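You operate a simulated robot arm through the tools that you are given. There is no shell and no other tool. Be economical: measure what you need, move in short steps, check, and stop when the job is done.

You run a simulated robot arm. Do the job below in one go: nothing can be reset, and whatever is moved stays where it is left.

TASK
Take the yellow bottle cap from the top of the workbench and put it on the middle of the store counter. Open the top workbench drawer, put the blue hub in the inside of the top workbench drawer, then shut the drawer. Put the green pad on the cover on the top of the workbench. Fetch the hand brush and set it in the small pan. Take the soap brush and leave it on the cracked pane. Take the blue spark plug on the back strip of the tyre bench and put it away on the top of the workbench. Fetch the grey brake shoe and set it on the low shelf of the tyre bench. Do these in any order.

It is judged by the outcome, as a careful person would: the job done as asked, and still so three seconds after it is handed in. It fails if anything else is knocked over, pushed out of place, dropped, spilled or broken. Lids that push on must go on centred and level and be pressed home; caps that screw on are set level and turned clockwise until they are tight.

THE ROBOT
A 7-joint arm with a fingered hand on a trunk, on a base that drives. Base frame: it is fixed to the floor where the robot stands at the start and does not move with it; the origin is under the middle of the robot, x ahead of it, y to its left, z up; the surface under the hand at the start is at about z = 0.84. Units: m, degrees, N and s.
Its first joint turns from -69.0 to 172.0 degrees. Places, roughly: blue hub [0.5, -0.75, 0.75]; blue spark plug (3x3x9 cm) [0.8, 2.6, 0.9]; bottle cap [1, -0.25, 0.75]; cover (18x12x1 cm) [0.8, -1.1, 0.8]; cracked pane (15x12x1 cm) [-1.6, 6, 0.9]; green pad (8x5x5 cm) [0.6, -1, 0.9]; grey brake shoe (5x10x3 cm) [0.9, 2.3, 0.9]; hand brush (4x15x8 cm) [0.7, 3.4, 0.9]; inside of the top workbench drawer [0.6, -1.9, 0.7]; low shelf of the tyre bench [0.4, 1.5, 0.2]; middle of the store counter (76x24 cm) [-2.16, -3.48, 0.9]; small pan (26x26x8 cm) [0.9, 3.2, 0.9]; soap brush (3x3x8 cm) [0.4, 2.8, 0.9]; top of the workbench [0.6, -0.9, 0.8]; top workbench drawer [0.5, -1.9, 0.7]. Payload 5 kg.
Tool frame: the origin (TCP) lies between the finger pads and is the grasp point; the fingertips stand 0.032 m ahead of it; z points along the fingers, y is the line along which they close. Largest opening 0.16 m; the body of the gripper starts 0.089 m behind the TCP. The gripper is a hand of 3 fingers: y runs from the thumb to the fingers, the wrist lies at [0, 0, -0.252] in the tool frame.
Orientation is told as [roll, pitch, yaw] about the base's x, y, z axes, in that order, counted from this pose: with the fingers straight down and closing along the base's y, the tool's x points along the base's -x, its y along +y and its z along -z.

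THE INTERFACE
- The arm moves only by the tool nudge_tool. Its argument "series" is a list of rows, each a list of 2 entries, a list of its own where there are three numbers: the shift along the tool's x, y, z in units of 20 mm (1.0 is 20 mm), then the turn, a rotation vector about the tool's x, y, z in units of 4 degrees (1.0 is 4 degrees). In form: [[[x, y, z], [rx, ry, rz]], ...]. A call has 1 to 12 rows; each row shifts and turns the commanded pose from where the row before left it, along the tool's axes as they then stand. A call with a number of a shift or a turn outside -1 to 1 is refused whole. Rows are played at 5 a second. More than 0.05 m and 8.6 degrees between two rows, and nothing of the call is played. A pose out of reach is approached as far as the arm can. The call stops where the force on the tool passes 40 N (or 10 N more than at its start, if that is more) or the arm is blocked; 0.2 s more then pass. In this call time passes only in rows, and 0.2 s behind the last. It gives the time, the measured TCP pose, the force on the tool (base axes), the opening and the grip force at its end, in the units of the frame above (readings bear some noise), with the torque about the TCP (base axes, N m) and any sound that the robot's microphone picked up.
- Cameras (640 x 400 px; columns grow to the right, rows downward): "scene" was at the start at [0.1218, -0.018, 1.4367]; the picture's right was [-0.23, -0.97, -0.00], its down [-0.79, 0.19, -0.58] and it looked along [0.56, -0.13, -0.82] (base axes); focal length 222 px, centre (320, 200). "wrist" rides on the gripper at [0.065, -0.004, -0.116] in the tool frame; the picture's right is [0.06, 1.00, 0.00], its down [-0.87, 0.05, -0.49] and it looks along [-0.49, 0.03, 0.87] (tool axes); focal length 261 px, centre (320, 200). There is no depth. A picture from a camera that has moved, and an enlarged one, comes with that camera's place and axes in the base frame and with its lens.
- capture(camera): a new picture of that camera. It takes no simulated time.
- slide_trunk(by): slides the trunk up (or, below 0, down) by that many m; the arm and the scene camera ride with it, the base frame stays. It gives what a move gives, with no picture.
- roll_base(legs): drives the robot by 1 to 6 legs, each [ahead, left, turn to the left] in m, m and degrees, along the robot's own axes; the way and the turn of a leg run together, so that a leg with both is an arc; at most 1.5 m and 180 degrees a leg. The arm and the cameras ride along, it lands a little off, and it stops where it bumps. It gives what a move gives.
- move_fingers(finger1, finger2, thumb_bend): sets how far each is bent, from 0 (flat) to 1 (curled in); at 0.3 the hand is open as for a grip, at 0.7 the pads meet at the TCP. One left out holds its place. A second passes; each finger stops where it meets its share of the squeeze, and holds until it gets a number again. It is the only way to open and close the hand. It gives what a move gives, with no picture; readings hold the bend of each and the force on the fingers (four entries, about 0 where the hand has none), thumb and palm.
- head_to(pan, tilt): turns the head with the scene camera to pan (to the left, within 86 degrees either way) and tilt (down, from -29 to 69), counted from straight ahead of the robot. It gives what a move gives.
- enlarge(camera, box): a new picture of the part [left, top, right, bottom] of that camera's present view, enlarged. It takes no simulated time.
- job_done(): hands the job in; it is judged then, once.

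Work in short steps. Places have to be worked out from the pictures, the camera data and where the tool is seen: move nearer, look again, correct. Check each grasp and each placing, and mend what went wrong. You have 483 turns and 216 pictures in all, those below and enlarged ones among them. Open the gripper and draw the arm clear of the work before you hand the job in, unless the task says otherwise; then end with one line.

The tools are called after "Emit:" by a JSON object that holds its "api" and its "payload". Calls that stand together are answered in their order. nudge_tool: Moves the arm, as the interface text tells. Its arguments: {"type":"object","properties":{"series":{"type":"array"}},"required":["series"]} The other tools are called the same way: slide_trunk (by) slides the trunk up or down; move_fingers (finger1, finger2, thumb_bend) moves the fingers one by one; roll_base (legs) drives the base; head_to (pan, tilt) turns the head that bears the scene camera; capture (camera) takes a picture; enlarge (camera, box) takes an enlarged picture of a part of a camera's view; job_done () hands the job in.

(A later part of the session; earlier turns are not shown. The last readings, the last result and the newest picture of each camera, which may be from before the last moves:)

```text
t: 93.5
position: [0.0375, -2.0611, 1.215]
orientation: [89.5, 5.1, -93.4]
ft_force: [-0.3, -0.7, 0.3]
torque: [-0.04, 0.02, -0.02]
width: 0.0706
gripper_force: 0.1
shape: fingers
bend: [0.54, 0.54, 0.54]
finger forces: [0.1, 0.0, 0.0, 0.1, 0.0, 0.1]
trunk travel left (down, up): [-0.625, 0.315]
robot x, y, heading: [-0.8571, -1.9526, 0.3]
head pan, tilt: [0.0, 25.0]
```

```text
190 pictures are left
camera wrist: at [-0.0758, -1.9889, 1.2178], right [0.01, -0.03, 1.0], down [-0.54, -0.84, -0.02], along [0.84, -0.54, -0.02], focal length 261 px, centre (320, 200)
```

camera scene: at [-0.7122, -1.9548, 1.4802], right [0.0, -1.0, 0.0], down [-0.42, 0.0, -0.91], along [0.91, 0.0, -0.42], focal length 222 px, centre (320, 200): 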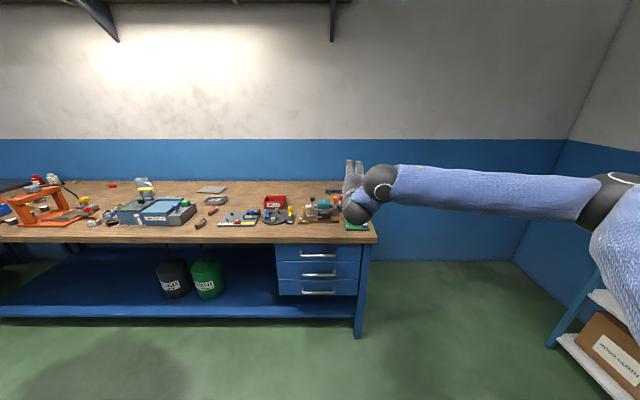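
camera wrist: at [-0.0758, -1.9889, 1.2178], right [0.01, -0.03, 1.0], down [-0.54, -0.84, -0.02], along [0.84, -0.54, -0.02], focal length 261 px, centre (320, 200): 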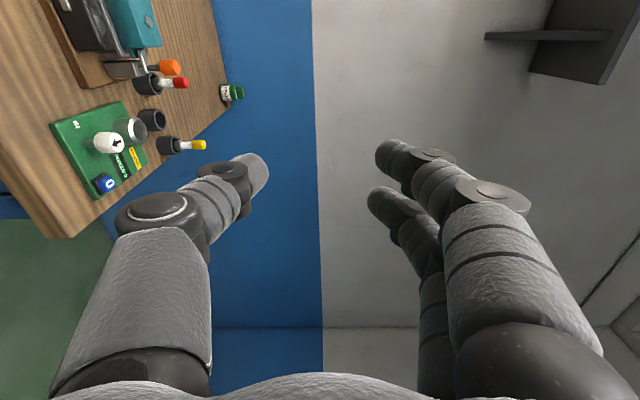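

The hand is level and clear in front of the bench. I lower the trunk 0.4 m, then some more.

Emit:
{"api": "slide_trunk", "payload": {"by": -0.4}}

Emit:
{"api": "slide_trunk", "payload": {"by": -0.1}}

Emit:
{"api": "capture", "payload": {"camera": "scene"}}

Emit:
{"api": "capture", "payload": {"camera": "wrist"}}

```text
t: 97.3
position: [0.0381, -2.0606, 0.8151]
orientation: [89.3, 5.1, -93.5]
ft_force: [-0.2, 0.3, -0.4]
torque: [-0.01, -0.04, 0.0]
width: 0.0707
gripper_force: 0.1
shape: fingers
bend: [0.54, 0.54, 0.54]
finger forces: [0.0, 0.1, 0.1, 0.0, 0.0, 0.2]
trunk travel left (down, up): [-0.225, 0.715]
robot x, y, heading: [-0.8557, -1.9553, 0.1]
head pan, tilt: [0.0, 25.0]
```

```text
t: 98.6
position: [0.0367, -2.0608, 0.7154]
orientation: [89.4, 5.0, -93.5]
ft_force: [0.4, 0.2, 0.1]
torque: [0.05, 0.01, 0.02]
width: 0.0708
gripper_force: 0.1
shape: fingers
bend: [0.54, 0.54, 0.54]
finger forces: [0.0, 0.1, 0.1, 0.0, 0.0, 0.1]
trunk travel left (down, up): [-0.125, 0.815]
robot x, y, heading: [-0.8508, -1.9532, 0.1]
head pan, tilt: [0.0, 25.0]
```

```text
189 pictures are left
camera scene: at [-0.7124, -1.9547, 0.9803], right [0.0, -1.0, 0.0], down [-0.42, 0.0, -0.91], along [0.91, 0.0, -0.42], focal length 222 px, centre (320, 200)
```

scene: 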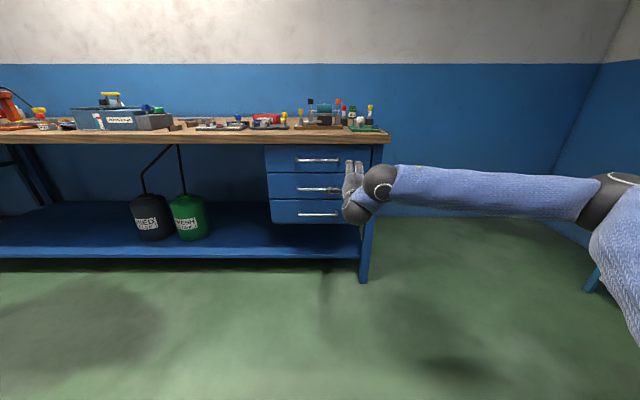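

```text
188 pictures are left
camera wrist: at [-0.0759, -1.9887, 0.7181], right [0.01, -0.03, 1.0], down [-0.54, -0.84, -0.02], along [0.84, -0.54, -0.02], focal length 261 px, centre (320, 200)
```

wrist: 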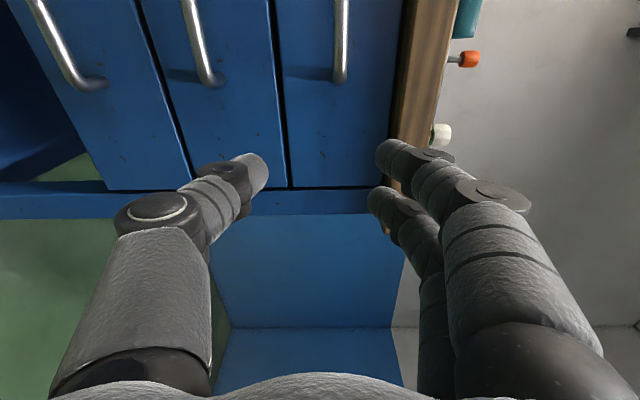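

The top handle is at about y -1.95, z 0.735. I strafe left and raise the trunk slightly.

Emit:
{"api": "roll_base", "payload": {"legs": [[0.0, 0.105, 0]]}}

Emit:
{"api": "slide_trunk", "payload": {"by": 0.02}}

Emit:
{"api": "capture", "payload": {"camera": "wrist"}}

Emit:
{"api": "enlarge", "payload": {"camera": "scene", "box": [250, 110, 410, 230]}}

```text
t: 99.8
position: [0.0375, -1.9556, 0.7157]
orientation: [89.4, 5.1, -93.6]
ft_force: [0.1, 0.2, 0.7]
torque: [0.01, 0.01, 0.04]
width: 0.0708
gripper_force: 0.2
shape: fingers
bend: [0.54, 0.54, 0.54]
finger forces: [0.0, 0.0, 0.0, 0.0, 0.0, 0.1]
trunk travel left (down, up): [-0.125, 0.815]
robot x, y, heading: [-0.8551, -1.8493, 0.2]
head pan, tilt: [0.0, 25.0]
```

```text
t: 100.5
position: [0.0373, -1.9559, 0.7343]
orientation: [89.3, 5.1, -93.6]
ft_force: [0.0, 0.2, -0.4]
torque: [0.01, 0.0, -0.02]
width: 0.0707
gripper_force: 0.0
shape: fingers
bend: [0.54, 0.54, 0.54]
finger forces: [0.0, 0.1, 0.1, 0.1, 0.0, 0.1]
trunk travel left (down, up): [-0.145, 0.795]
robot x, y, heading: [-0.8574, -1.8501, 0.1]
head pan, tilt: [0.0, 25.0]
```

```text
187 pictures are left
camera wrist: at [-0.0762, -1.8833, 0.7375], right [0.01, -0.03, 1.0], down [-0.54, -0.84, -0.02], along [0.84, -0.54, -0.02], focal length 261 px, centre (320, 200)
```

wrist: 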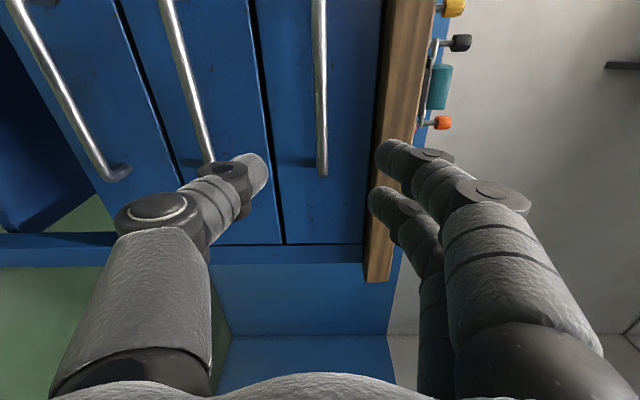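

```text
3.33 times, centred on (330, 170) of scene
camera zoom: at [-0.7125, -1.8488, 1.0001], right [0.0, -1.0, 0.0], down [-0.42, 0.0, -0.91], along [0.91, 0.0, -0.42], focal length 741 px, centre (287, 300)
```

zoom: 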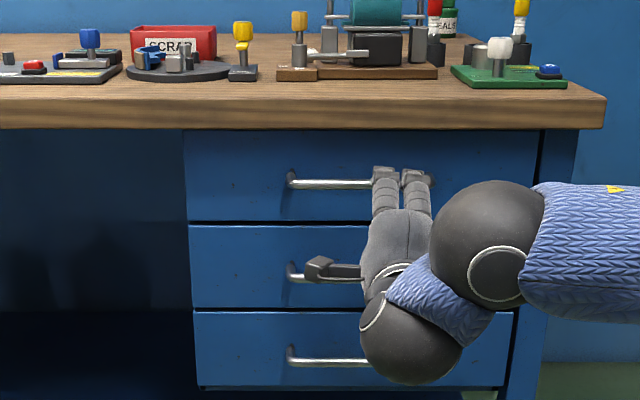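

The bar is lined up between the fingers and thumb. I drive ahead 0.14 m.

Emit:
{"api": "roll_base", "payload": {"legs": [[0.14, 0, 0]]}}

Emit:
{"api": "capture", "payload": {"camera": "wrist"}}

```text
t: 101.8
position: [0.1779, -1.9564, 0.7344]
orientation: [89.4, 5.1, -93.6]
ft_force: [0.7, 1.0, -0.6]
torque: [-0.02, 0.01, -0.02]
width: 0.0708
gripper_force: 0.1
shape: fingers
bend: [0.54, 0.54, 0.54]
finger forces: [0.1, 0.0, 0.0, 0.0, 0.0, 0.0]
trunk travel left (down, up): [-0.145, 0.795]
robot x, y, heading: [-0.7179, -1.8447, 0.3]
head pan, tilt: [0.0, 25.0]
```

```text
185 pictures are left
camera wrist: at [0.0635, -1.8833, 0.7378], right [0.01, -0.03, 1.0], down [-0.54, -0.84, -0.02], along [0.84, -0.54, -0.02], focal length 261 px, centre (320, 200)
```

wrist: 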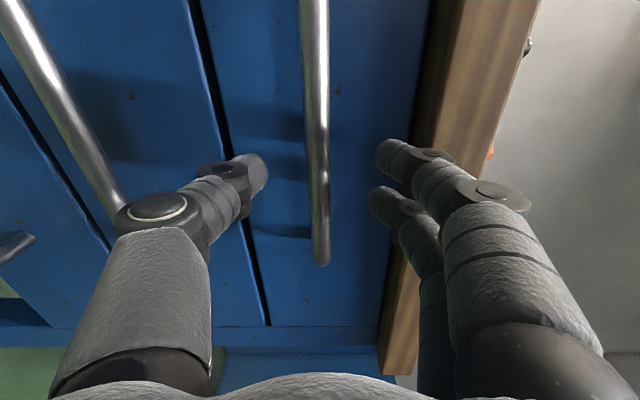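

Triangulating between the two views puts the bar at x of about 0.195. I go 12 mm further and close.

Emit:
{"api": "nudge_tool", "payload": {"series": [[[0, 0, 0.3], [0, 0, 0]], [[0, 0, 0.3], [0, 0, 0]], [[0, 0, 0], [0, 0, 0]]]}}

Emit:
{"api": "move_fingers", "payload": {"finger1": 0.72, "finger2": 0.72, "thumb_bend": 0.72}}

Emit:
{"api": "capture", "payload": {"camera": "wrist"}}

```text
t: 102.6
position: [0.1879, -1.9564, 0.7339]
orientation: [89.3, 5.1, -93.6]
ft_force: [-0.8, -0.5, -1.4]
torque: [-0.01, 0.02, 0.01]
width: 0.0708
gripper_force: 0.0
shape: fingers
bend: [0.54, 0.54, 0.54]
finger forces: [0.0, 0.0, 0.1, 0.1, 0.0, 0.1]
trunk travel left (down, up): [-0.145, 0.795]
robot x, y, heading: [-0.7146, -1.8473, 0.2]
head pan, tilt: [0.0, 25.0]
```

```text
t: 103.6
position: [0.1885, -1.9579, 0.7354]
orientation: [89.4, 5.2, -93.5]
ft_force: [0.9, -0.1, 0.4]
torque: [-0.02, 0.02, 0.0]
width: 0.0158
gripper_force: 7.7
shape: fingers
bend: [0.71, 0.7, 0.69]
finger forces: [3.2, 5.1, 0.0, 0.0, 7.3, 0.0]
trunk travel left (down, up): [-0.145, 0.795]
robot x, y, heading: [-0.7174, -1.8487, 0.2]
head pan, tilt: [0.0, 25.0]
```

```text
184 pictures are left
camera wrist: at [0.0756, -1.8843, 0.7377], right [0.01, -0.03, 1.0], down [-0.54, -0.84, -0.02], along [0.84, -0.54, -0.02], focal length 261 px, centre (320, 200)
```

wrist: 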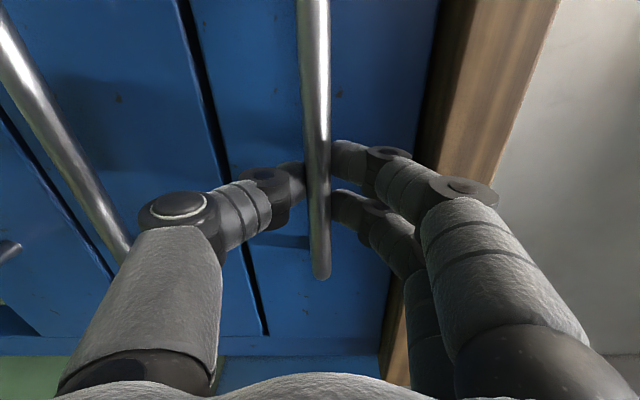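

The bar is gripped. I tighten and pull the drawer out by driving back.

Emit:
{"api": "move_fingers", "payload": {"finger1": 0.85, "finger2": 0.85, "thumb_bend": 0.85}}

Emit:
{"api": "roll_base", "payload": {"legs": [[-0.12, 0, 0]]}}

Emit:
{"api": "capture", "payload": {"camera": "scene"}}

```text
t: 104.6
position: [0.1887, -1.9579, 0.7346]
orientation: [89.3, 5.1, -93.5]
ft_force: [-1.0, -0.4, -5.4]
torque: [0.0, -0.01, 0.04]
width: 0.0016
gripper_force: 0.1
shape: fingers
bend: [0.78, 0.77, 0.78]
finger forces: [0.1, 0.1, 0.0, 0.0, 0.0, 0.0]
trunk travel left (down, up): [-0.145, 0.795]
robot x, y, heading: [-0.7154, -1.8455, 0.3]
head pan, tilt: [0.0, 25.0]
```

```text
t: 105.8
position: [0.0677, -1.9557, 0.7351]
orientation: [89.3, 5.1, -93.5]
ft_force: [-1.1, 0.7, -6.5]
torque: [0.0, -0.04, 0.03]
width: 0.0015
gripper_force: 0.0
shape: fingers
bend: [0.78, 0.77, 0.78]
finger forces: [0.1, 0.1, 0.0, 0.1, 0.0, 0.0]
trunk travel left (down, up): [-0.145, 0.795]
robot x, y, heading: [-0.8346, -1.8481, 0.3]
head pan, tilt: [0.0, 25.0]
```

```text
183 pictures are left
camera scene: at [-0.6928, -1.8487, 1.0002], right [0.0, -1.0, 0.0], down [-0.42, 0.0, -0.91], along [0.91, 0.0, -0.42], focal length 222 px, centre (320, 200)
```

scene: 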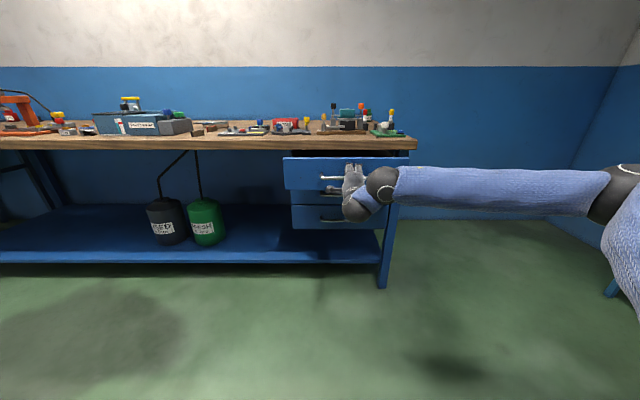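

The drawer is coming, with the curled fingers hooking the bar. I pull further.

Emit:
{"api": "roll_base", "payload": {"legs": [[-0.12, 0, 0]]}}

Emit:
{"api": "capture", "payload": {"camera": "scene"}}

```text
t: 107.1
position: [-0.0534, -1.9564, 0.7347]
orientation: [89.3, 5.1, -93.5]
ft_force: [-0.5, 0.7, -5.1]
torque: [-0.02, -0.05, 0.0]
width: 0.0014
gripper_force: 0.1
shape: fingers
bend: [0.78, 0.77, 0.78]
finger forces: [0.1, 0.1, 0.1, 0.1, 0.0, 0.0]
trunk travel left (down, up): [-0.145, 0.795]
robot x, y, heading: [-0.9592, -1.8504, 0.1]
head pan, tilt: [0.0, 25.0]
```

```text
182 pictures are left
camera scene: at [-0.8138, -1.8491, 1.0002], right [0.0, -1.0, 0.0], down [-0.42, 0.0, -0.91], along [0.91, 0.0, -0.42], focal length 222 px, centre (320, 200)
```

scene: 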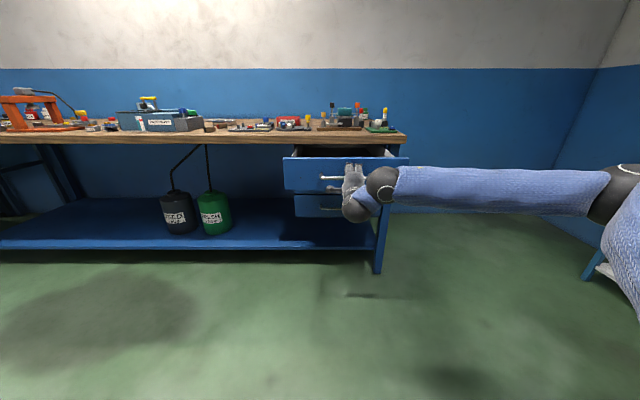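

The drawer is open by about 24 cm. I open the fingers and back away.

Emit:
{"api": "move_fingers", "payload": {"finger1": 0.5, "finger2": 0.5, "thumb_bend": 0.5}}

Emit:
{"api": "roll_base", "payload": {"legs": [[-0.2, 0, 0]]}}

Emit:
{"api": "slide_trunk", "payload": {"by": 0.4}}

Emit:
{"api": "head_to", "payload": {"pan": 0, "tilt": 35}}

Emit:
{"api": "capture", "payload": {"camera": "scene"}}

```text
t: 108.1
position: [-0.0537, -1.9568, 0.7346]
orientation: [89.5, 5.2, -93.5]
ft_force: [-0.2, -0.2, 0.0]
torque: [0.03, 0.01, -0.03]
width: 0.0865
gripper_force: 0.0
shape: fingers
bend: [0.5, 0.5, 0.5]
finger forces: [0.0, 0.1, 0.1, 0.0, 0.0, 0.1]
trunk travel left (down, up): [-0.145, 0.795]
robot x, y, heading: [-0.9578, -1.8499, 0.1]
head pan, tilt: [0.0, 25.0]
```

```text
t: 109.7
position: [-0.2553, -1.9554, 0.7348]
orientation: [89.5, 5.1, -93.4]
ft_force: [0.4, 0.0, -0.7]
torque: [-0.06, -0.02, -0.02]
width: 0.0866
gripper_force: 0.1
shape: fingers
bend: [0.5, 0.5, 0.5]
finger forces: [0.0, 0.0, 0.0, 0.0, 0.1, 0.0]
trunk travel left (down, up): [-0.145, 0.795]
robot x, y, heading: [-1.1593, -1.8482, 0.3]
head pan, tilt: [0.0, 25.0]
```

```text
t: 113.5
position: [-0.2557, -1.9563, 1.1343]
orientation: [89.4, 5.0, -93.4]
ft_force: [0.6, 0.6, -1.3]
torque: [-0.01, -0.04, 0.02]
width: 0.0867
gripper_force: 0.2
shape: fingers
bend: [0.5, 0.5, 0.5]
finger forces: [0.1, 0.0, 0.0, 0.0, 0.1, 0.0]
trunk travel left (down, up): [-0.545, 0.395]
robot x, y, heading: [-1.1588, -1.8511, 0.4]
head pan, tilt: [0.0, 25.0]
```

```text
t: 114.2
position: [-0.2551, -1.9551, 1.1353]
orientation: [89.4, 5.1, -93.4]
ft_force: [-0.2, -0.1, -1.3]
torque: [-0.03, -0.02, -0.02]
width: 0.0869
gripper_force: 0.1
shape: fingers
bend: [0.5, 0.5, 0.5]
finger forces: [0.0, 0.1, 0.1, 0.0, 0.0, 0.1]
trunk travel left (down, up): [-0.545, 0.395]
robot x, y, heading: [-1.1583, -1.8489, 0.1]
head pan, tilt: [0.0, 35.0]
```

```text
181 pictures are left
camera scene: at [-1.0206, -1.8498, 1.3845], right [0.01, -1.0, 0.0], down [-0.57, 0.0, -0.82], along [0.82, 0.0, -0.57], focal length 222 px, centre (320, 200)
```

scene: 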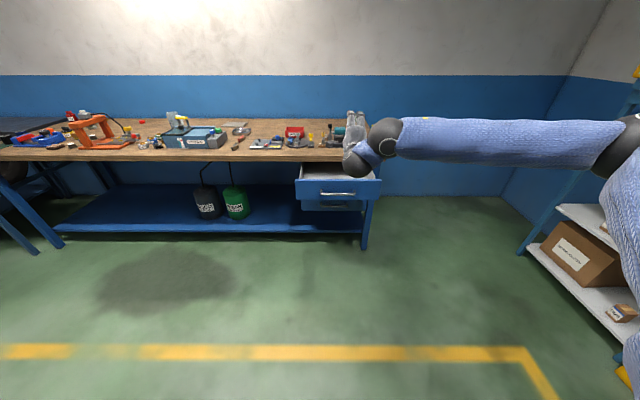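

The drawer stands open. I bring the hand back to pointing down while retracting it.

Emit:
{"api": "nudge_tool", "payload": {"series": [[[0, 0, -0.6], [1, 0, 0]], [[0, -0.04, -0.6], [1, 0, 0]], [[0, -0.08, -0.59], [1, 0, 0]], [[0, -0.12, -0.59], [1, 0, 0]], [[0, -0.17, -0.58], [1, 0, 0]], [[0, -0.21, -0.56], [1, 0, 0]], [[0, -0.24, -0.55], [1, 0, 0]], [[0, -0.28, -0.53], [1, 0, 0]], [[0, -0.32, -0.51], [1, 0, 0]], [[0, -0.35, -0.49], [1, 0, 0]], [[0, -0.39, -0.46], [1, 0, 0]], [[0, -0.42, -0.43], [1, 0, 0]]]}}

Emit:
{"api": "nudge_tool", "payload": {"series": [[[0, -0.45, -0.4], [1, 0, 0]], [[0, -0.47, -0.37], [1, 0, 0]], [[0, -0.5, -0.34], [1, 0, 0]], [[0, -0.52, -0.3], [1, 0, 0]], [[0, -0.54, -0.26], [1, 0, 0]], [[0, -0.56, -0.22], [1, 0, 0]], [[0, -0.57, -0.19], [1, 0, 0]], [[0, -0.58, -0.15], [1, 0, 0]], [[0, -0.59, -0.1], [1, 0, 0]], [[0, -0.6, -0.06], [1, 0, 0]], [[0, 0, 0], [0.4, 0, 0]]]}}

```text
t: 116.8
position: [-0.3664, -1.8868, 1.1277]
orientation: [56.9, 4.1, -89.5]
ft_force: [0.5, 0.5, 0.2]
torque: [0.0, -0.03, 0.02]
width: 0.0872
gripper_force: 0.1
shape: fingers
bend: [0.5, 0.5, 0.5]
finger forces: [0.0, 0.0, 0.0, 0.1, 0.1, 0.0]
out of reach, approached as far as the arm can: row 1, 2, 3, 4, 5
trunk travel left (down, up): [-0.545, 0.395]
robot x, y, heading: [-1.1603, -1.8491, 0.6]
head pan, tilt: [0.0, 35.0]
```

```text
t: 119.2
position: [-0.3772, -1.8996, 1.0523]
orientation: [50.2, 4.0, -89.4]
ft_force: [0.3, 0.7, 0.3]
torque: [-0.02, 0.03, 0.0]
width: 0.087
gripper_force: 0.0
shape: fingers
bend: [0.5, 0.5, 0.5]
finger forces: [0.0, 0.1, 0.1, 0.0, 0.0, 0.0]
out of reach, approached as far as the arm can: row 1, 2, 3, 4, 5, 6, 7, 8, 9, 10
trunk travel left (down, up): [-0.545, 0.395]
robot x, y, heading: [-1.1617, -1.8519, 0.4]
head pan, tilt: [0.0, 35.0]
```

The wrist is at a joint limit here. I unroll the hand about its own axis to free it.

Emit:
{"api": "nudge_tool", "payload": {"series": [[[0, 0, 0], [0, 0, -1]], [[0, 0, 0], [0, 0, -1]], [[0, 0, 0], [0, 0, -1]], [[0, 0, 0], [0, 0, -1]], [[0, 0, 0], [0, 0, -1]], [[0, 0, 0], [0, 0, -1]], [[0, 0, 0], [0, 0, -1]], [[0, 0, 0], [0, 0, -1]], [[0, 0, 0], [0, 0, -1]], [[0, 0, 0], [0, 0, -1]], [[0, 0, 0], [0, 0, -1]], [[0, 0, 0], [0, 0, -1]]]}}

```text
t: 121.8
position: [-0.3765, -1.9013, 1.0507]
orientation: [43.3, -28.9, -58.9]
ft_force: [1.2, 0.3, -0.7]
torque: [-0.01, -0.03, -0.02]
width: 0.0872
gripper_force: 0.0
shape: fingers
bend: [0.5, 0.5, 0.5]
finger forces: [0.0, 0.0, 0.0, 0.0, 0.0, 0.0]
out of reach, approached as far as the arm can: row 1
trunk travel left (down, up): [-0.545, 0.395]
robot x, y, heading: [-1.1606, -1.8479, 0.1]
head pan, tilt: [0.0, 35.0]
```

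Emit:
{"api": "nudge_tool", "payload": {"series": [[[0, 0, 0], [0, 0, -1]], [[0, 0, 0], [0, 0, -1]], [[0, 0, 0], [0, 0, -1]], [[0, 0, 0], [0, 0, -1]], [[0, 0, 0], [0, 0, -1]], [[0, 0, 0], [0, 0, -1]], [[0, 0, 0], [0, 0, -1]], [[0, 0, 0], [0, 0, -1]], [[0, 0, 0], [0, 0, -1]], [[0, 0, 0], [0, 0, -1]], [[0, 0, 0], [0, 0, -0.7]]]}}

Emit:
{"api": "nudge_tool", "payload": {"series": [[[0, 0, 0], [0, 1, 0]], [[0, 0, 0], [0, 1, 0]], [[0, 0, 0], [0, 1, 0]], [[0, 0, 0], [0, 1, 0]], [[0, 0, 0], [0, 1, 0]], [[0, 0, 0], [0, 1, 0]], [[0, 0, 0], [0, 1, 0]], [[0, 0, 0], [0, 1, 0]], [[0, 0, 0], [0, 1, 0]], [[0, 0, 0], [0, 1, 0]], [[0, 0, 0], [0, 1, 0]]]}}

```text
t: 124.2
position: [-0.3757, -1.9008, 1.0514]
orientation: [10.0, -49.6, -9.1]
ft_force: [0.8, 0.2, -0.1]
torque: [0.03, 0.02, -0.03]
width: 0.0874
gripper_force: 0.1
shape: fingers
bend: [0.5, 0.5, 0.5]
finger forces: [0.1, 0.0, 0.0, 0.0, 0.0, 0.1]
trunk travel left (down, up): [-0.545, 0.395]
robot x, y, heading: [-1.1607, -1.8502, 0.4]
head pan, tilt: [0.0, 35.0]
```

```text
t: 126.6
position: [-0.376, -1.9006, 1.0499]
orientation: [10.1, -49.6, -9.2]
ft_force: [-0.1, 0.0, -0.2]
torque: [0.01, -0.01, -0.01]
width: 0.0872
gripper_force: 0.1
shape: fingers
bend: [0.5, 0.5, 0.5]
finger forces: [0.2, 0.0, 0.1, 0.0, 0.0, 0.1]
out of reach, approached as far as the arm can: row 1, 2, 3, 4, 5, 6, 7, 8, 9, 10, 11
trunk travel left (down, up): [-0.545, 0.395]
robot x, y, heading: [-1.1581, -1.8487, 0.3]
head pan, tilt: [0.0, 35.0]
```

Nosing down is still at a limit in this elbow posture. I raise the hand while turning slowly to free the wrist.

Emit:
{"api": "nudge_tool", "payload": {"series": [[[-0.77, 0, -0.64], [0, 0.3, 0]], [[-0.77, 0, -0.64], [0, 0.3, 0]], [[-0.77, 0, -0.64], [0, 0.3, 0]], [[-0.77, 0, -0.64], [0, 0.3, 0]], [[-0.7, 0, -0.7], [0, 0.5, 0]], [[-0.7, 0, -0.7], [0, 0.5, 0]], [[-0.7, 0, -0.7], [0, 0.5, 0]], [[-0.7, 0, -0.7], [0, 0.5, 0]], [[-0.6, 0, -0.8], [0, 0.5, 0]], [[-0.6, 0, -0.8], [0, 0.5, 0]]]}}

Emit:
{"api": "capture", "payload": {"camera": "scene"}}

```text
t: 128.8
position: [-0.375, -1.8998, 1.0502]
orientation: [10.1, -49.6, -9.2]
ft_force: [0.2, -0.2, -0.1]
torque: [-0.03, 0.02, 0.05]
width: 0.0872
gripper_force: 0.1
shape: fingers
bend: [0.5, 0.5, 0.5]
finger forces: [0.0, 0.0, 0.1, 0.0, 0.0, 0.0]
out of reach, approached as far as the arm can: row 1, 2, 3, 4, 5, 6, 7, 8, 9, 10
trunk travel left (down, up): [-0.545, 0.395]
robot x, y, heading: [-1.1574, -1.8497, 0.5]
head pan, tilt: [0.0, 35.0]
```

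```text
180 pictures are left
camera scene: at [-1.0206, -1.8496, 1.3844], right [0.01, -1.0, 0.0], down [-0.57, 0.0, -0.82], along [0.82, 0.0, -0.57], focal length 222 px, centre (320, 200)
```

scene: 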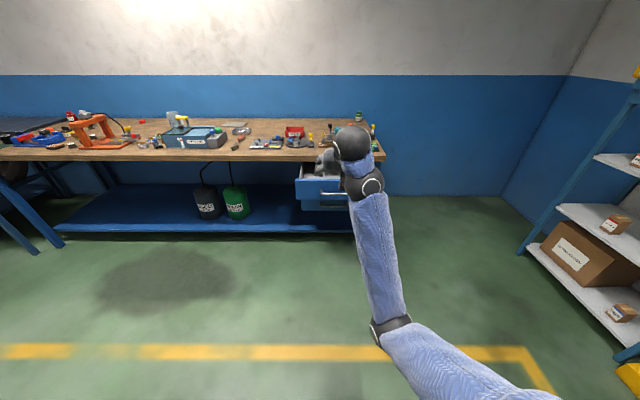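

The elbow has swung low. I test a pure upward move without turning.

Emit:
{"api": "nudge_tool", "payload": {"series": [[[0, 0, 0], [0, -1, 0]], [[-0.77, 0, -0.64], [0, 0, 0]], [[-0.77, 0, -0.64], [0, 0, 0]], [[-0.77, 0, -0.64], [0, 0, 0]], [[-0.77, 0, -0.64], [0, 0, 0]], [[-0.77, 0, -0.64], [0, 0, 0]], [[-0.77, 0, -0.64], [0, 0, 0]], [[-0.77, 0, -0.64], [0, 0, 0]], [[-0.77, 0, -0.64], [0, 0, 0]]]}}

Emit:
{"api": "capture", "payload": {"camera": "scene"}}

```text
t: 130.8
position: [-0.3738, -1.9119, 1.0742]
orientation: [10.5, -51.5, -9.8]
ft_force: [0.5, -0.1, -0.1]
torque: [-0.01, 0.03, 0.03]
width: 0.0873
gripper_force: 0.1
shape: fingers
bend: [0.5, 0.5, 0.5]
finger forces: [0.0, 0.0, 0.0, 0.1, 0.1, 0.0]
out of reach, approached as far as the arm can: row 3, 4, 5, 6, 7, 8, 9
trunk travel left (down, up): [-0.545, 0.395]
robot x, y, heading: [-1.1598, -1.8491, 0.4]
head pan, tilt: [0.0, 35.0]
```

```text
179 pictures are left
camera scene: at [-1.0205, -1.8506, 1.3844], right [0.01, -1.0, 0.0], down [-0.57, 0.0, -0.82], along [0.82, 0.01, -0.57], focal length 222 px, centre (320, 200)
```

scene: 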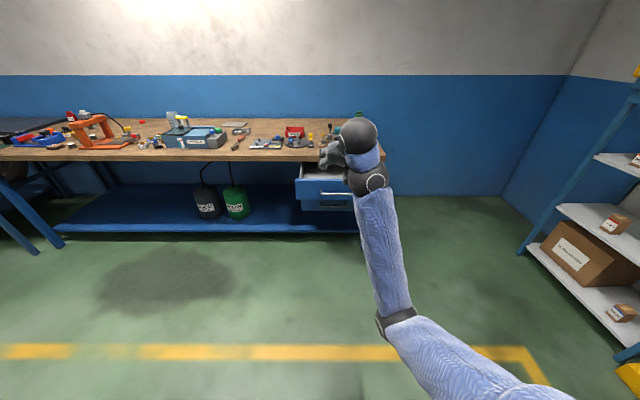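

The wrist limit needs the elbow up and to the right. I yaw the hand left about the vertical so the elbow swings outward, then nose down from there.

Emit:
{"api": "nudge_tool", "payload": {"series": [[[0, 0, 0], [-0.78, 0, -0.62]], [[0, 0, 0], [-0.78, 0, -0.62]], [[0, 0, 0], [-0.78, 0, -0.62]], [[0, 0, 0], [-0.78, 0, -0.62]], [[0, 0, 0], [-0.78, 0, -0.62]], [[0, 0, 0], [-0.78, 0, -0.62]], [[0, 0, 0], [-0.78, 0, -0.62]], [[0, 0, 0], [-0.78, 0, -0.62]], [[0, 0, 0], [-0.78, 0, -0.62]], [[0, 0, 0], [-0.78, 0, -0.62]], [[0, 0, 0], [-0.78, 0, -0.62]], [[0, 0, 0], [-0.78, 0, -0.62]]]}}

Emit:
{"api": "nudge_tool", "payload": {"series": [[[0, 0, 0], [-0.78, 0, -0.62]], [[0, 0, 0], [-0.78, 0, -0.62]], [[0, 0, 0], [-0.78, 0, -0.62]], [[0, 0, 0], [-0.78, 0, -0.62]], [[0, 0, 0], [-0.78, 0, -0.62]], [[0, 0, 0], [-0.78, 0, -0.62]], [[0, 0, 0], [-0.78, 0, -0.62]], [[0, 0, 0], [-0.78, 0, -0.62]], [[0, 0, 0], [-0.78, 0, -0.62]], [[0, 0, 0], [-0.78, 0, -0.62]]]}}

Emit:
{"api": "capture", "payload": {"camera": "scene"}}

```text
t: 133.6
position: [-0.3632, -1.9774, 1.0627]
orientation: [0.0, -52.9, 21.9]
ft_force: [-0.3, 0.4, 0.5]
torque: [-0.01, 0.03, -0.02]
width: 0.0873
gripper_force: 0.1
shape: fingers
bend: [0.5, 0.5, 0.5]
finger forces: [0.1, 0.0, 0.0, 0.0, 0.1, 0.1]
out of reach, approached as far as the arm can: row 8, 9, 10, 11, 12
trunk travel left (down, up): [-0.545, 0.395]
robot x, y, heading: [-1.1596, -1.8503, 0.4]
head pan, tilt: [0.0, 35.0]
stopped in row 12: the arm was blocked; the commanded pose is now the measured one
```

```text
t: 136.0
position: [-0.3527, -2.0406, 1.0509]
orientation: [-8.2, -50.8, 28.1]
ft_force: [0.8, -0.8, 0.0]
torque: [-0.04, -0.01, 0.0]
width: 0.0874
gripper_force: 0.0
shape: fingers
bend: [0.5, 0.5, 0.5]
finger forces: [0.0, 0.1, 0.1, 0.1, 0.0, 0.1]
out of reach, approached as far as the arm can: row 1, 2, 3, 4, 5, 6, 7, 8, 9, 10
trunk travel left (down, up): [-0.545, 0.395]
robot x, y, heading: [-1.1602, -1.8484, 0.3]
head pan, tilt: [0.0, 35.0]
stopped in row 10: the arm was blocked; the commanded pose is now the measured one
```

```text
178 pictures are left
camera scene: at [-1.0206, -1.8499, 1.3844], right [0.01, -1.0, 0.0], down [-0.57, 0.0, -0.82], along [0.82, 0.0, -0.57], focal length 222 px, centre (320, 200)
```

scene: 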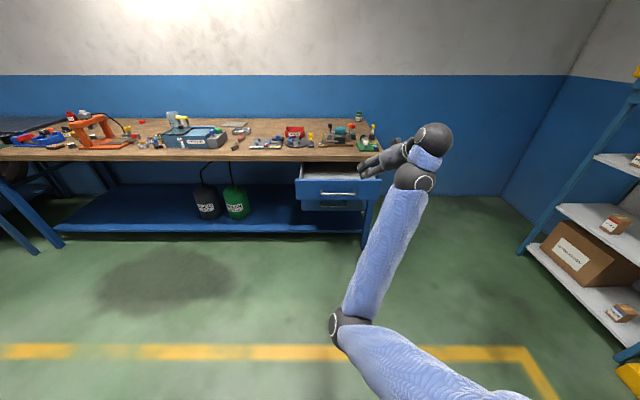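

The elbow went the wrong way. I reverse: yaw right, then roll back to the posture where the elbow was to the right.

Emit:
{"api": "nudge_tool", "payload": {"series": [[[0, 0, 0], [0.78, 0, 0.62]], [[0, 0, 0], [0.78, 0, 0.62]], [[0, 0, 0], [0.78, 0, 0.62]], [[0, 0, 0], [0.78, 0, 0.62]], [[0, 0, 0], [0.78, 0, 0.62]], [[0, 0, 0], [0.78, 0, 0.62]], [[0, 0, 0], [0.78, 0, 0.62]], [[0, 0, 0], [0.78, 0, 0.62]], [[0, 0, 0], [0.78, 0, 0.62]], [[0, 0, 0], [0.78, 0, 0.62]]]}}

Emit:
{"api": "nudge_tool", "payload": {"series": [[[0, 0, 0], [0, 0, 1]], [[0, 0, 0], [0, 0, 1]], [[0, 0, 0], [0, 0, 1]], [[0, 0, 0], [0, 0, 1]], [[0, 0, 0], [0, 0, 1]], [[0, 0, 0], [0, 0, 1]], [[0, 0, 0], [0, 0, 1]], [[0, 0, 0], [0, 0, 1]], [[0, 0, 0], [0, 0, 1]], [[0, 0, 0], [0, 0, 1]], [[0, 0, 0], [0, 0, 1]], [[0, 0, 0], [0, 0, 1]]]}}

Emit:
{"api": "nudge_tool", "payload": {"series": [[[0, 0, 0], [0, 0, 1]], [[0, 0, 0], [0, 0, 1]], [[0, 0, 0], [0, 0, 1]], [[0, 0, 0], [0, 0, 1]], [[0, 0, 0], [0, 0, 1]], [[0, 0, 0], [0, 0, 1]], [[0, 0, 0], [0, 0, 1]], [[0, 0, 0], [0, 0, 1]], [[0, 0, 0], [0, 0, 1]], [[0, 0, 0], [0, 0, 1]], [[0, 0, 0], [0, 0, 1]], [[0, 0, 0], [0, 0, 1]]]}}

Emit:
{"api": "capture", "payload": {"camera": "scene"}}

```text
t: 138.2
position: [-0.3552, -2.0694, 1.0181]
orientation: [-7.1, -54.2, -12.6]
ft_force: [0.5, -0.4, 0.0]
torque: [0.01, -0.01, 0.0]
width: 0.0874
gripper_force: 0.0
shape: fingers
bend: [0.5, 0.5, 0.5]
finger forces: [0.0, 0.0, 0.0, 0.1, 0.1, 0.0]
out of reach, approached as far as the arm can: row 9, 10
trunk travel left (down, up): [-0.545, 0.395]
robot x, y, heading: [-1.1609, -1.8483, 0.5]
head pan, tilt: [0.0, 35.0]
```

```text
t: 140.8
position: [-0.3551, -2.0691, 1.0173]
orientation: [43.7, -36.7, -79.3]
ft_force: [-0.5, 0.8, 0.1]
torque: [-0.02, 0.02, -0.01]
width: 0.0872
gripper_force: 0.1
shape: fingers
bend: [0.5, 0.5, 0.5]
finger forces: [0.0, 0.0, 0.1, 0.1, 0.1, 0.0]
trunk travel left (down, up): [-0.545, 0.395]
robot x, y, heading: [-1.1613, -1.8471, 0.2]
head pan, tilt: [0.0, 35.0]
```

```text
t: 143.4
position: [-0.3542, -2.0694, 1.0177]
orientation: [54.5, 0.7, -111.7]
ft_force: [0.2, 0.3, 0.6]
torque: [0.01, -0.01, -0.01]
width: 0.0873
gripper_force: 0.1
shape: fingers
bend: [0.5, 0.5, 0.5]
finger forces: [0.0, 0.1, 0.0, 0.0, 0.0, 0.0]
trunk travel left (down, up): [-0.545, 0.395]
robot x, y, heading: [-1.1614, -1.8492, 0.3]
head pan, tilt: [0.0, 35.0]
```

```text
177 pictures are left
camera scene: at [-1.0206, -1.8498, 1.3844], right [0.01, -1.0, 0.0], down [-0.57, 0.0, -0.82], along [0.82, 0.0, -0.57], focal length 222 px, centre (320, 200)
```

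scene: 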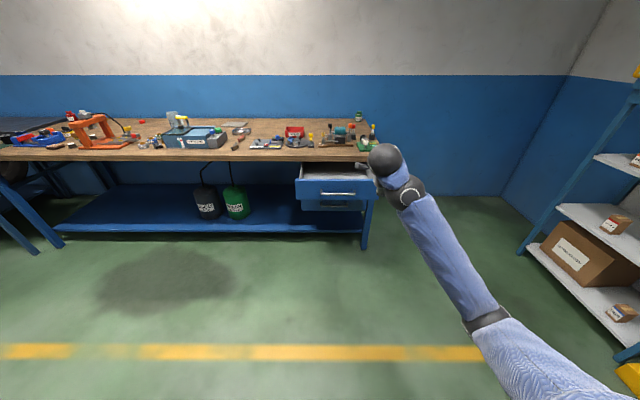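

Yawing right swings the elbow right. I continue in that direction.

Emit:
{"api": "nudge_tool", "payload": {"series": [[[0, 0, 0], [0, -0.81, 0.58]], [[0, 0, 0], [0, -0.81, 0.58]], [[0, 0, 0], [0, -0.81, 0.58]], [[0, 0, 0], [0, -0.81, 0.58]], [[0, 0, 0], [0, -0.81, 0.58]], [[0, 0, 0], [0, -0.81, 0.58]], [[0, 0, 0], [0, -0.81, 0.58]], [[0, 0, 0], [0, -0.81, 0.58]], [[0, 0, 0], [0, -0.81, 0.58]], [[0, 0, 0], [0, -0.81, 0.58]], [[0, 0, 0], [0, -0.81, 0.58]], [[0, 0, 0], [0, -0.81, 0.58]]]}}

Emit:
{"api": "capture", "payload": {"camera": "scene"}}

```text
t: 146.0
position: [-0.3621, -2.1314, 0.9606]
orientation: [54.4, 0.6, -123.8]
ft_force: [0.2, 0.0, 0.5]
torque: [-0.06, -0.02, -0.01]
width: 0.0875
gripper_force: 0.1
shape: fingers
bend: [0.5, 0.5, 0.5]
finger forces: [0.1, 0.0, 0.1, 0.0, 0.1, 0.0]
out of reach, approached as far as the arm can: row 1, 2, 3, 4, 5, 6, 7, 8, 9, 10, 11, 12
trunk travel left (down, up): [-0.545, 0.395]
robot x, y, heading: [-1.1576, -1.8504, 0.2]
head pan, tilt: [0.0, 35.0]
```

```text
176 pictures are left
camera scene: at [-1.0206, -1.8497, 1.3844], right [0.01, -1.0, 0.0], down [-0.57, 0.0, -0.82], along [0.82, 0.0, -0.57], focal length 222 px, centre (320, 200)
```

scene: 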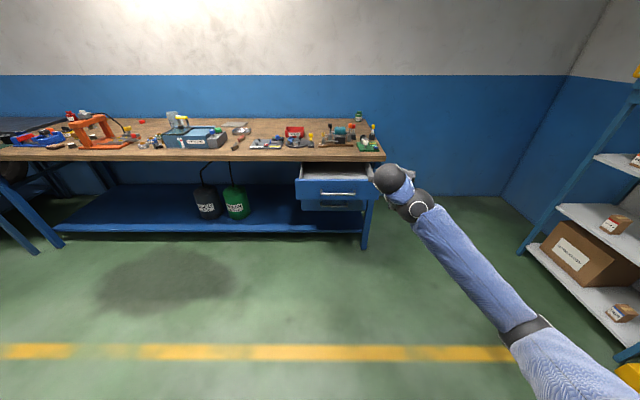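

I return to the earlier drawer-pulling posture: nose up, yaw back to straight ahead, and move to the same offset.

Emit:
{"api": "nudge_tool", "payload": {"series": [[[0, 0.8, -0.55], [-1, 0, 0]], [[0, 0.83, -0.5], [-1, 0, 0]], [[0, 0.86, -0.45], [-1, 0, 0]], [[0, 0.9, -0.4], [-1, 0, 0]], [[0, 0.92, -0.3], [-1, 0, 0]], [[0, 0.95, -0.25], [-1, 0, 0]], [[0, 0.97, -0.2], [-1, 0, 0]], [[0, 0.98, -0.1], [-1, 0, 0]], [[0, 1, 0], [-0.8, 0, 0]]]}}

Emit:
{"api": "nudge_tool", "payload": {"series": [[[1, 0, 0.7], [0, 1, 0]], [[1, 0, 0.7], [0, 1, 0]], [[1, 0, 0.7], [0, 1, 0]], [[1, 0, 0.7], [0, 1, 0]], [[1, 0, 0.7], [0, 1, 0]], [[1, 0, 0.7], [0, 1, 0]], [[1, 0, 0.5], [0, 1, 0]], [[1, 0, 0.5], [0, 0.6, 0]], [[1, 0, 0], [0, 0, 0]]]}}

Emit:
{"api": "capture", "payload": {"camera": "scene"}}

```text
t: 148.0
position: [-0.3606, -2.1345, 1.1368]
orientation: [89.6, 0.7, -123.9]
ft_force: [0.0, 0.9, -0.3]
torque: [-0.03, -0.01, -0.01]
width: 0.0872
gripper_force: 0.2
shape: fingers
bend: [0.5, 0.5, 0.5]
finger forces: [0.0, 0.1, 0.1, 0.0, 0.0, 0.0]
trunk travel left (down, up): [-0.545, 0.395]
robot x, y, heading: [-1.1579, -1.8491, 0.5]
head pan, tilt: [0.0, 35.0]
```

```text
t: 150.0
position: [-0.2109, -2.0022, 1.1406]
orientation: [90.0, 0.8, -93.5]
ft_force: [-0.1, 0.8, 0.7]
torque: [0.0, 0.04, -0.01]
width: 0.0874
gripper_force: 0.1
shape: fingers
bend: [0.5, 0.5, 0.5]
finger forces: [0.1, 0.1, 0.1, 0.0, 0.0, 0.0]
trunk travel left (down, up): [-0.545, 0.395]
robot x, y, heading: [-1.161, -1.8498, 0.4]
head pan, tilt: [0.0, 35.0]
```

```text
175 pictures are left
camera scene: at [-1.0211, -1.8495, 1.3846], right [0.0, -1.0, 0.0], down [-0.57, 0.0, -0.82], along [0.82, 0.0, -0.57], focal length 222 px, centre (320, 200)
```

scene: 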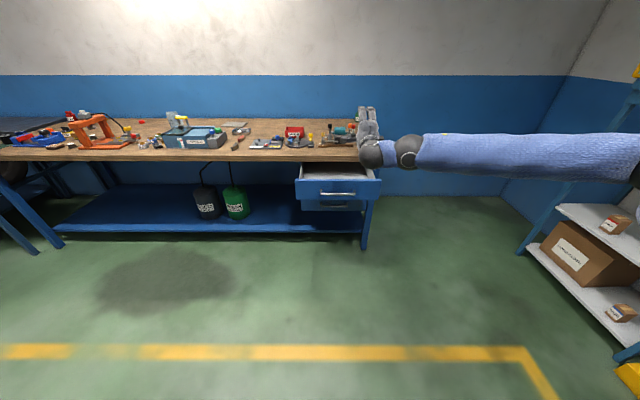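

The elbow is to the right again. Now I swing the hand to point left about its wrist.

Emit:
{"api": "nudge_tool", "payload": {"series": [[[0.87, 0, 0], [0, 1, 0]], [[0.87, 0, 0], [0, 1, 0]], [[0.87, 0, 0], [0, 1, 0]], [[0.87, 0, 0], [0, 1, 0]], [[0.87, 0, 0], [0, 1, 0]], [[0.87, 0, 0], [0, 1, 0]], [[0.87, 0, 0], [0, 1, 0]], [[0.87, 0, 0], [0, 1, 0]], [[0.87, 0, 0], [0, 1, 0]], [[0.87, 0, 0], [0, 1, 0]], [[0.87, 0, 0], [0, 1, 0]], [[0.87, 0, 0], [0, 1, 0]]]}}

Emit:
{"api": "nudge_tool", "payload": {"series": [[[0.87, 0, 0], [0, 1, 0]], [[0.87, 0, 0], [0, 1, 0]], [[0.87, 0, 0], [0, 1, 0]], [[0.87, 0, 0], [0, 1, 0]], [[0.87, 0, 0], [0, 1, 0]], [[0.87, 0, 0], [0, 1, 0]], [[0.87, 0, 0], [0, 1, 0]], [[0.87, 0, 0], [0, 1, 0]]]}}

Emit:
{"api": "capture", "payload": {"camera": "scene"}}

```text
t: 152.6
position: [-0.2744, -1.81, 1.1412]
orientation: [90.6, 0.5, -45.3]
ft_force: [-0.4, 0.1, -0.6]
torque: [0.0, -0.04, 0.04]
width: 0.087
gripper_force: 0.1
shape: fingers
bend: [0.5, 0.5, 0.5]
finger forces: [0.0, 0.1, 0.1, 0.0, 0.0, 0.0]
trunk travel left (down, up): [-0.545, 0.395]
robot x, y, heading: [-1.1615, -1.8448, 0.1]
head pan, tilt: [0.0, 35.0]
```

```text
t: 154.4
position: [-0.3902, -1.7389, 1.1412]
orientation: [90.8, 0.2, -13.2]
ft_force: [-0.6, 0.3, -0.5]
torque: [0.0, -0.03, -0.03]
width: 0.0872
gripper_force: 0.0
shape: fingers
bend: [0.5, 0.5, 0.5]
finger forces: [0.0, 0.1, 0.0, 0.1, 0.0, 0.1]
trunk travel left (down, up): [-0.545, 0.395]
robot x, y, heading: [-1.1617, -1.8489, 0.7]
head pan, tilt: [0.0, 35.0]
```

```text
174 pictures are left
camera scene: at [-1.0206, -1.8497, 1.3844], right [0.01, -1.0, 0.0], down [-0.57, 0.0, -0.82], along [0.82, 0.0, -0.57], focal length 222 px, centre (320, 200)
```

scene: 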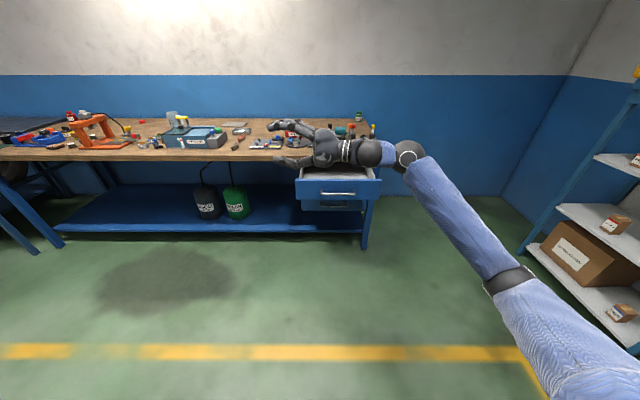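

The hand now points left. I nose it down about the TCP so that the wrist rises.

Emit:
{"api": "nudge_tool", "payload": {"series": [[[0, 0, 0], [1, 0, 0]], [[0, 0, 0], [1, 0, 0]], [[0, 0, 0], [1, 0, 0]], [[0, 0, 0], [1, 0, 0]], [[0, 0, 0], [1, 0, 0]], [[0, 0, 0], [1, 0, 0]], [[0, 0, 0], [1, 0, 0]], [[0, 0, 0], [1, 0, 0]], [[0, 0, 0], [1, 0, 0]], [[0, 0, 0], [1, 0, 0]], [[0, 0, 0], [1, 0, 0]], [[0, 0, 0], [1, 0, 0]]]}}

Emit:
{"api": "capture", "payload": {"camera": "scene"}}

```text
t: 157.0
position: [-0.3915, -1.7383, 1.1421]
orientation: [42.6, 0.3, -13.4]
ft_force: [0.7, 0.7, -1.0]
torque: [0.01, -0.04, -0.03]
width: 0.0874
gripper_force: 0.0
shape: fingers
bend: [0.5, 0.5, 0.5]
finger forces: [0.0, 0.1, 0.0, 0.1, 0.0, 0.0]
trunk travel left (down, up): [-0.545, 0.395]
robot x, y, heading: [-1.1601, -1.8474, 0.2]
head pan, tilt: [0.0, 35.0]
```

```text
173 pictures are left
camera scene: at [-1.0211, -1.8492, 1.3844], right [0.01, -1.0, 0.0], down [-0.57, 0.0, -0.82], along [0.82, 0.0, -0.57], focal length 222 px, centre (320, 200)
```

scene: 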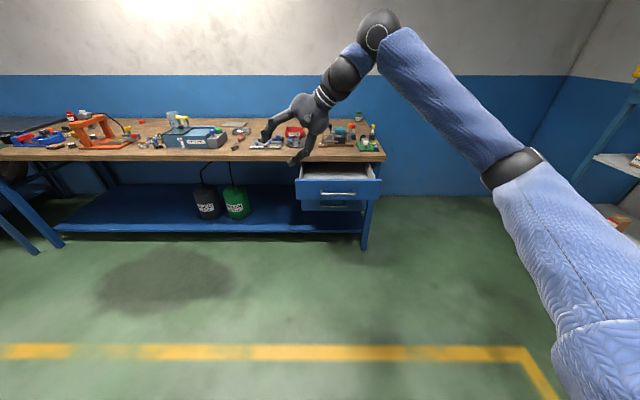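

The elbow is rising, so this works. I continue to straight down.

Emit:
{"api": "nudge_tool", "payload": {"series": [[[0, 0, 0], [1, 0, 0]], [[0, 0, 0], [1, 0, 0]], [[0, 0, 0], [1, 0, 0]], [[0, 0, 0], [1, 0, 0]], [[0, 0, 0], [1, 0, 0]], [[0, 0, 0], [1, 0, 0]], [[0, 0, 0], [1, 0, 0]], [[0, 0, 0], [1, 0, 0]], [[0, 0, 0], [1, 0, 0]], [[0, 0, 0], [1, 0, 0]], [[0, 0, 0], [0.65, 0, 0]]]}}

Emit:
{"api": "nudge_tool", "payload": {"series": [[[0.8, -0.5, 0], [0, 0, -0.6]], [[0.8, -0.5, 0], [0, 0, -0.6]], [[0.8, -0.5, 0], [0, 0, -0.6]], [[0.8, -0.5, 0], [0, 0, -0.6]], [[0.8, -0.5, 0], [0, 0, -0.6]], [[0.8, -0.5, 0], [0, 0, -0.4]], [[0.8, -0.5, 0], [0, 0, 0]], [[0.8, -0.5, 0], [0, 0, 0]]]}}

Emit:
{"api": "capture", "payload": {"camera": "scene"}}

```text
t: 159.4
position: [-0.3912, -1.7393, 1.143]
orientation: [0.1, 0.2, -13.5]
ft_force: [0.2, 0.4, 0.7]
torque: [0.0, -0.02, 0.0]
width: 0.0874
gripper_force: 0.0
shape: fingers
bend: [0.5, 0.5, 0.5]
finger forces: [0.0, 0.1, 0.0, 0.0, 0.0, 0.0]
trunk travel left (down, up): [-0.545, 0.395]
robot x, y, heading: [-1.1599, -1.8499, 0.1]
head pan, tilt: [0.0, 35.0]
```

```text
t: 161.2
position: [-0.5259, -1.8058, 1.1427]
orientation: [0.2, 0.2, 0.3]
ft_force: [0.6, -0.8, -0.4]
torque: [0.01, 0.02, 0.03]
width: 0.0873
gripper_force: 0.1
shape: fingers
bend: [0.5, 0.5, 0.5]
finger forces: [0.0, 0.0, 0.0, 0.1, 0.0, 0.1]
trunk travel left (down, up): [-0.545, 0.395]
robot x, y, heading: [-1.1599, -1.8486, 0.3]
head pan, tilt: [0.0, 35.0]
```

```text
172 pictures are left
camera scene: at [-1.0209, -1.8501, 1.3845], right [0.01, -1.0, 0.0], down [-0.57, 0.0, -0.82], along [0.82, 0.0, -0.57], focal length 222 px, centre (320, 200)
```

scene: 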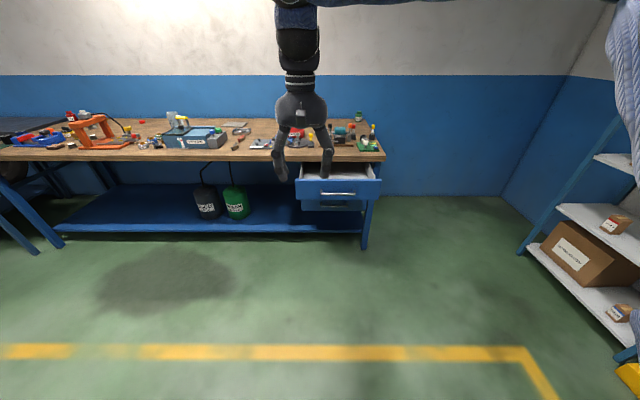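

The standard posture is restored. I raise the trunk back and drive to the hub area of the bench.

Emit:
{"api": "slide_trunk", "payload": {"by": 0.08}}

Emit:
{"api": "roll_base", "payload": {"legs": [[0, 1.05, 0], [0.95, 0, 0]]}}

Emit:
{"api": "head_to", "payload": {"pan": 5, "tilt": 50}}

Emit:
{"api": "capture", "payload": {"camera": "scene"}}

Emit:
{"api": "capture", "payload": {"camera": "wrist"}}

```text
t: 162.4
position: [-0.5262, -1.8079, 1.2232]
orientation: [0.3, 0.0, 0.2]
ft_force: [0.5, -1.4, 0.3]
torque: [0.0, 0.02, -0.01]
width: 0.0873
gripper_force: 0.1
shape: fingers
bend: [0.5, 0.5, 0.5]
finger forces: [0.1, 0.0, 0.0, 0.0, 0.0, 0.0]
trunk travel left (down, up): [-0.625, 0.315]
robot x, y, heading: [-1.164, -1.8512, 0.5]
head pan, tilt: [0.0, 35.0]
```

```text
t: 172.3
position: [0.4055, -0.736, 1.2227]
orientation: [0.1, 0.0, 1.3]
ft_force: [0.6, 0.7, -0.5]
torque: [0.01, 0.0, 0.03]
width: 0.0874
gripper_force: 0.1
shape: fingers
bend: [0.5, 0.5, 0.5]
finger forces: [0.0, 0.0, 0.0, 0.0, 0.0, 0.0]
trunk travel left (down, up): [-0.625, 0.315]
robot x, y, heading: [-0.2285, -0.7914, 1.5]
head pan, tilt: [0.0, 35.0]
```

```text
t: 173.1
position: [0.4046, -0.7352, 1.2227]
orientation: [0.3, 0.1, 1.3]
ft_force: [0.9, -0.1, 0.3]
torque: [0.02, 0.02, 0.01]
width: 0.0874
gripper_force: 0.1
shape: fingers
bend: [0.5, 0.5, 0.5]
finger forces: [0.0, 0.0, 0.0, 0.1, 0.0, 0.0]
trunk travel left (down, up): [-0.625, 0.315]
robot x, y, heading: [-0.2285, -0.7924, 1.1]
head pan, tilt: [5.0, 50.0]
```

```text
171 pictures are left
camera scene: at [-0.1008, -0.7823, 1.4428], right [0.11, -0.99, 0.0], down [-0.76, -0.08, -0.64], along [0.64, 0.07, -0.77], focal length 222 px, centre (320, 200)
```

scene: 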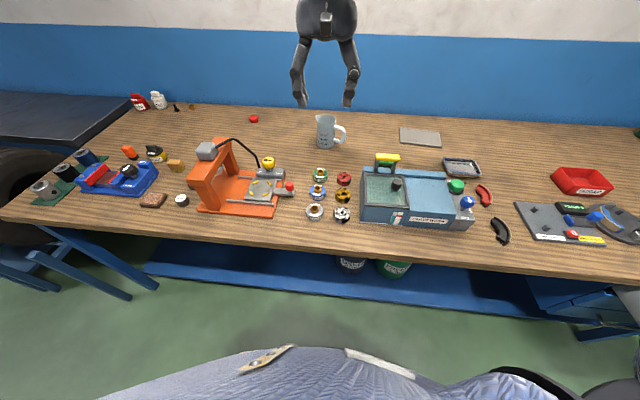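

```text
170 pictures are left
camera wrist: at [0.3382, -0.7418, 1.3385], right [-0.08, 1.0, 0.0], down [0.87, 0.07, 0.49], along [0.49, 0.04, -0.87], focal length 261 px, centre (320, 200)
```

wrist: 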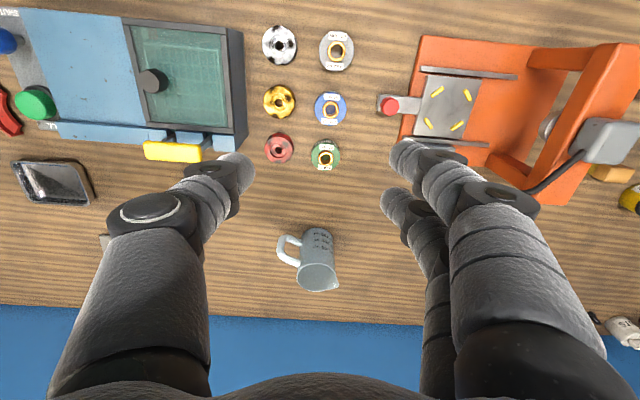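

The blue hub is at about (0.42, -0.717). I zoom in to see its shape and clearance.

Emit:
{"api": "enlarge", "payload": {"camera": "wrist", "box": [240, 20, 420, 180]}}

Emit:
{"api": "enlarge", "payload": {"camera": "scene", "box": [290, 150, 380, 230]}}

```text
2.50 times, centred on (330, 100) of wrist
camera zoom: at [0.3382, -0.7418, 1.3385], right [-0.08, 1.0, 0.0], down [0.87, 0.07, 0.49], along [0.49, 0.04, -0.87], focal length 652 px, centre (295, 450)
```

zoom: 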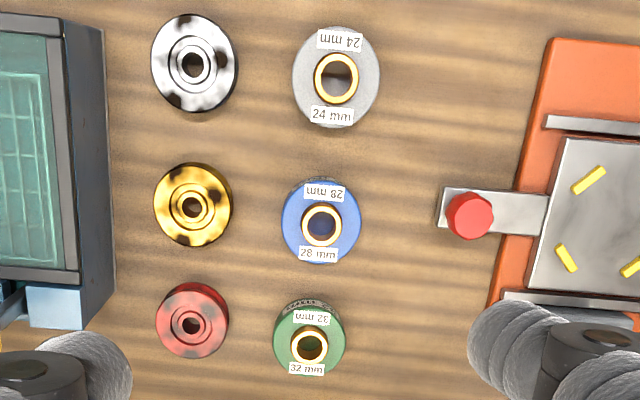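

```text
5.00 times, centred on (335, 190) of scene
camera zoom: at [-0.1008, -0.7823, 1.4428], right [0.11, -0.99, 0.0], down [-0.76, -0.08, -0.64], along [0.64, 0.07, -0.77], focal length 1111 px, centre (245, 250)
```

zoom: 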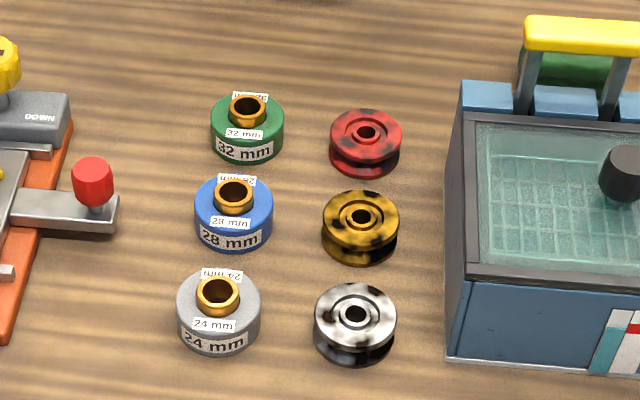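

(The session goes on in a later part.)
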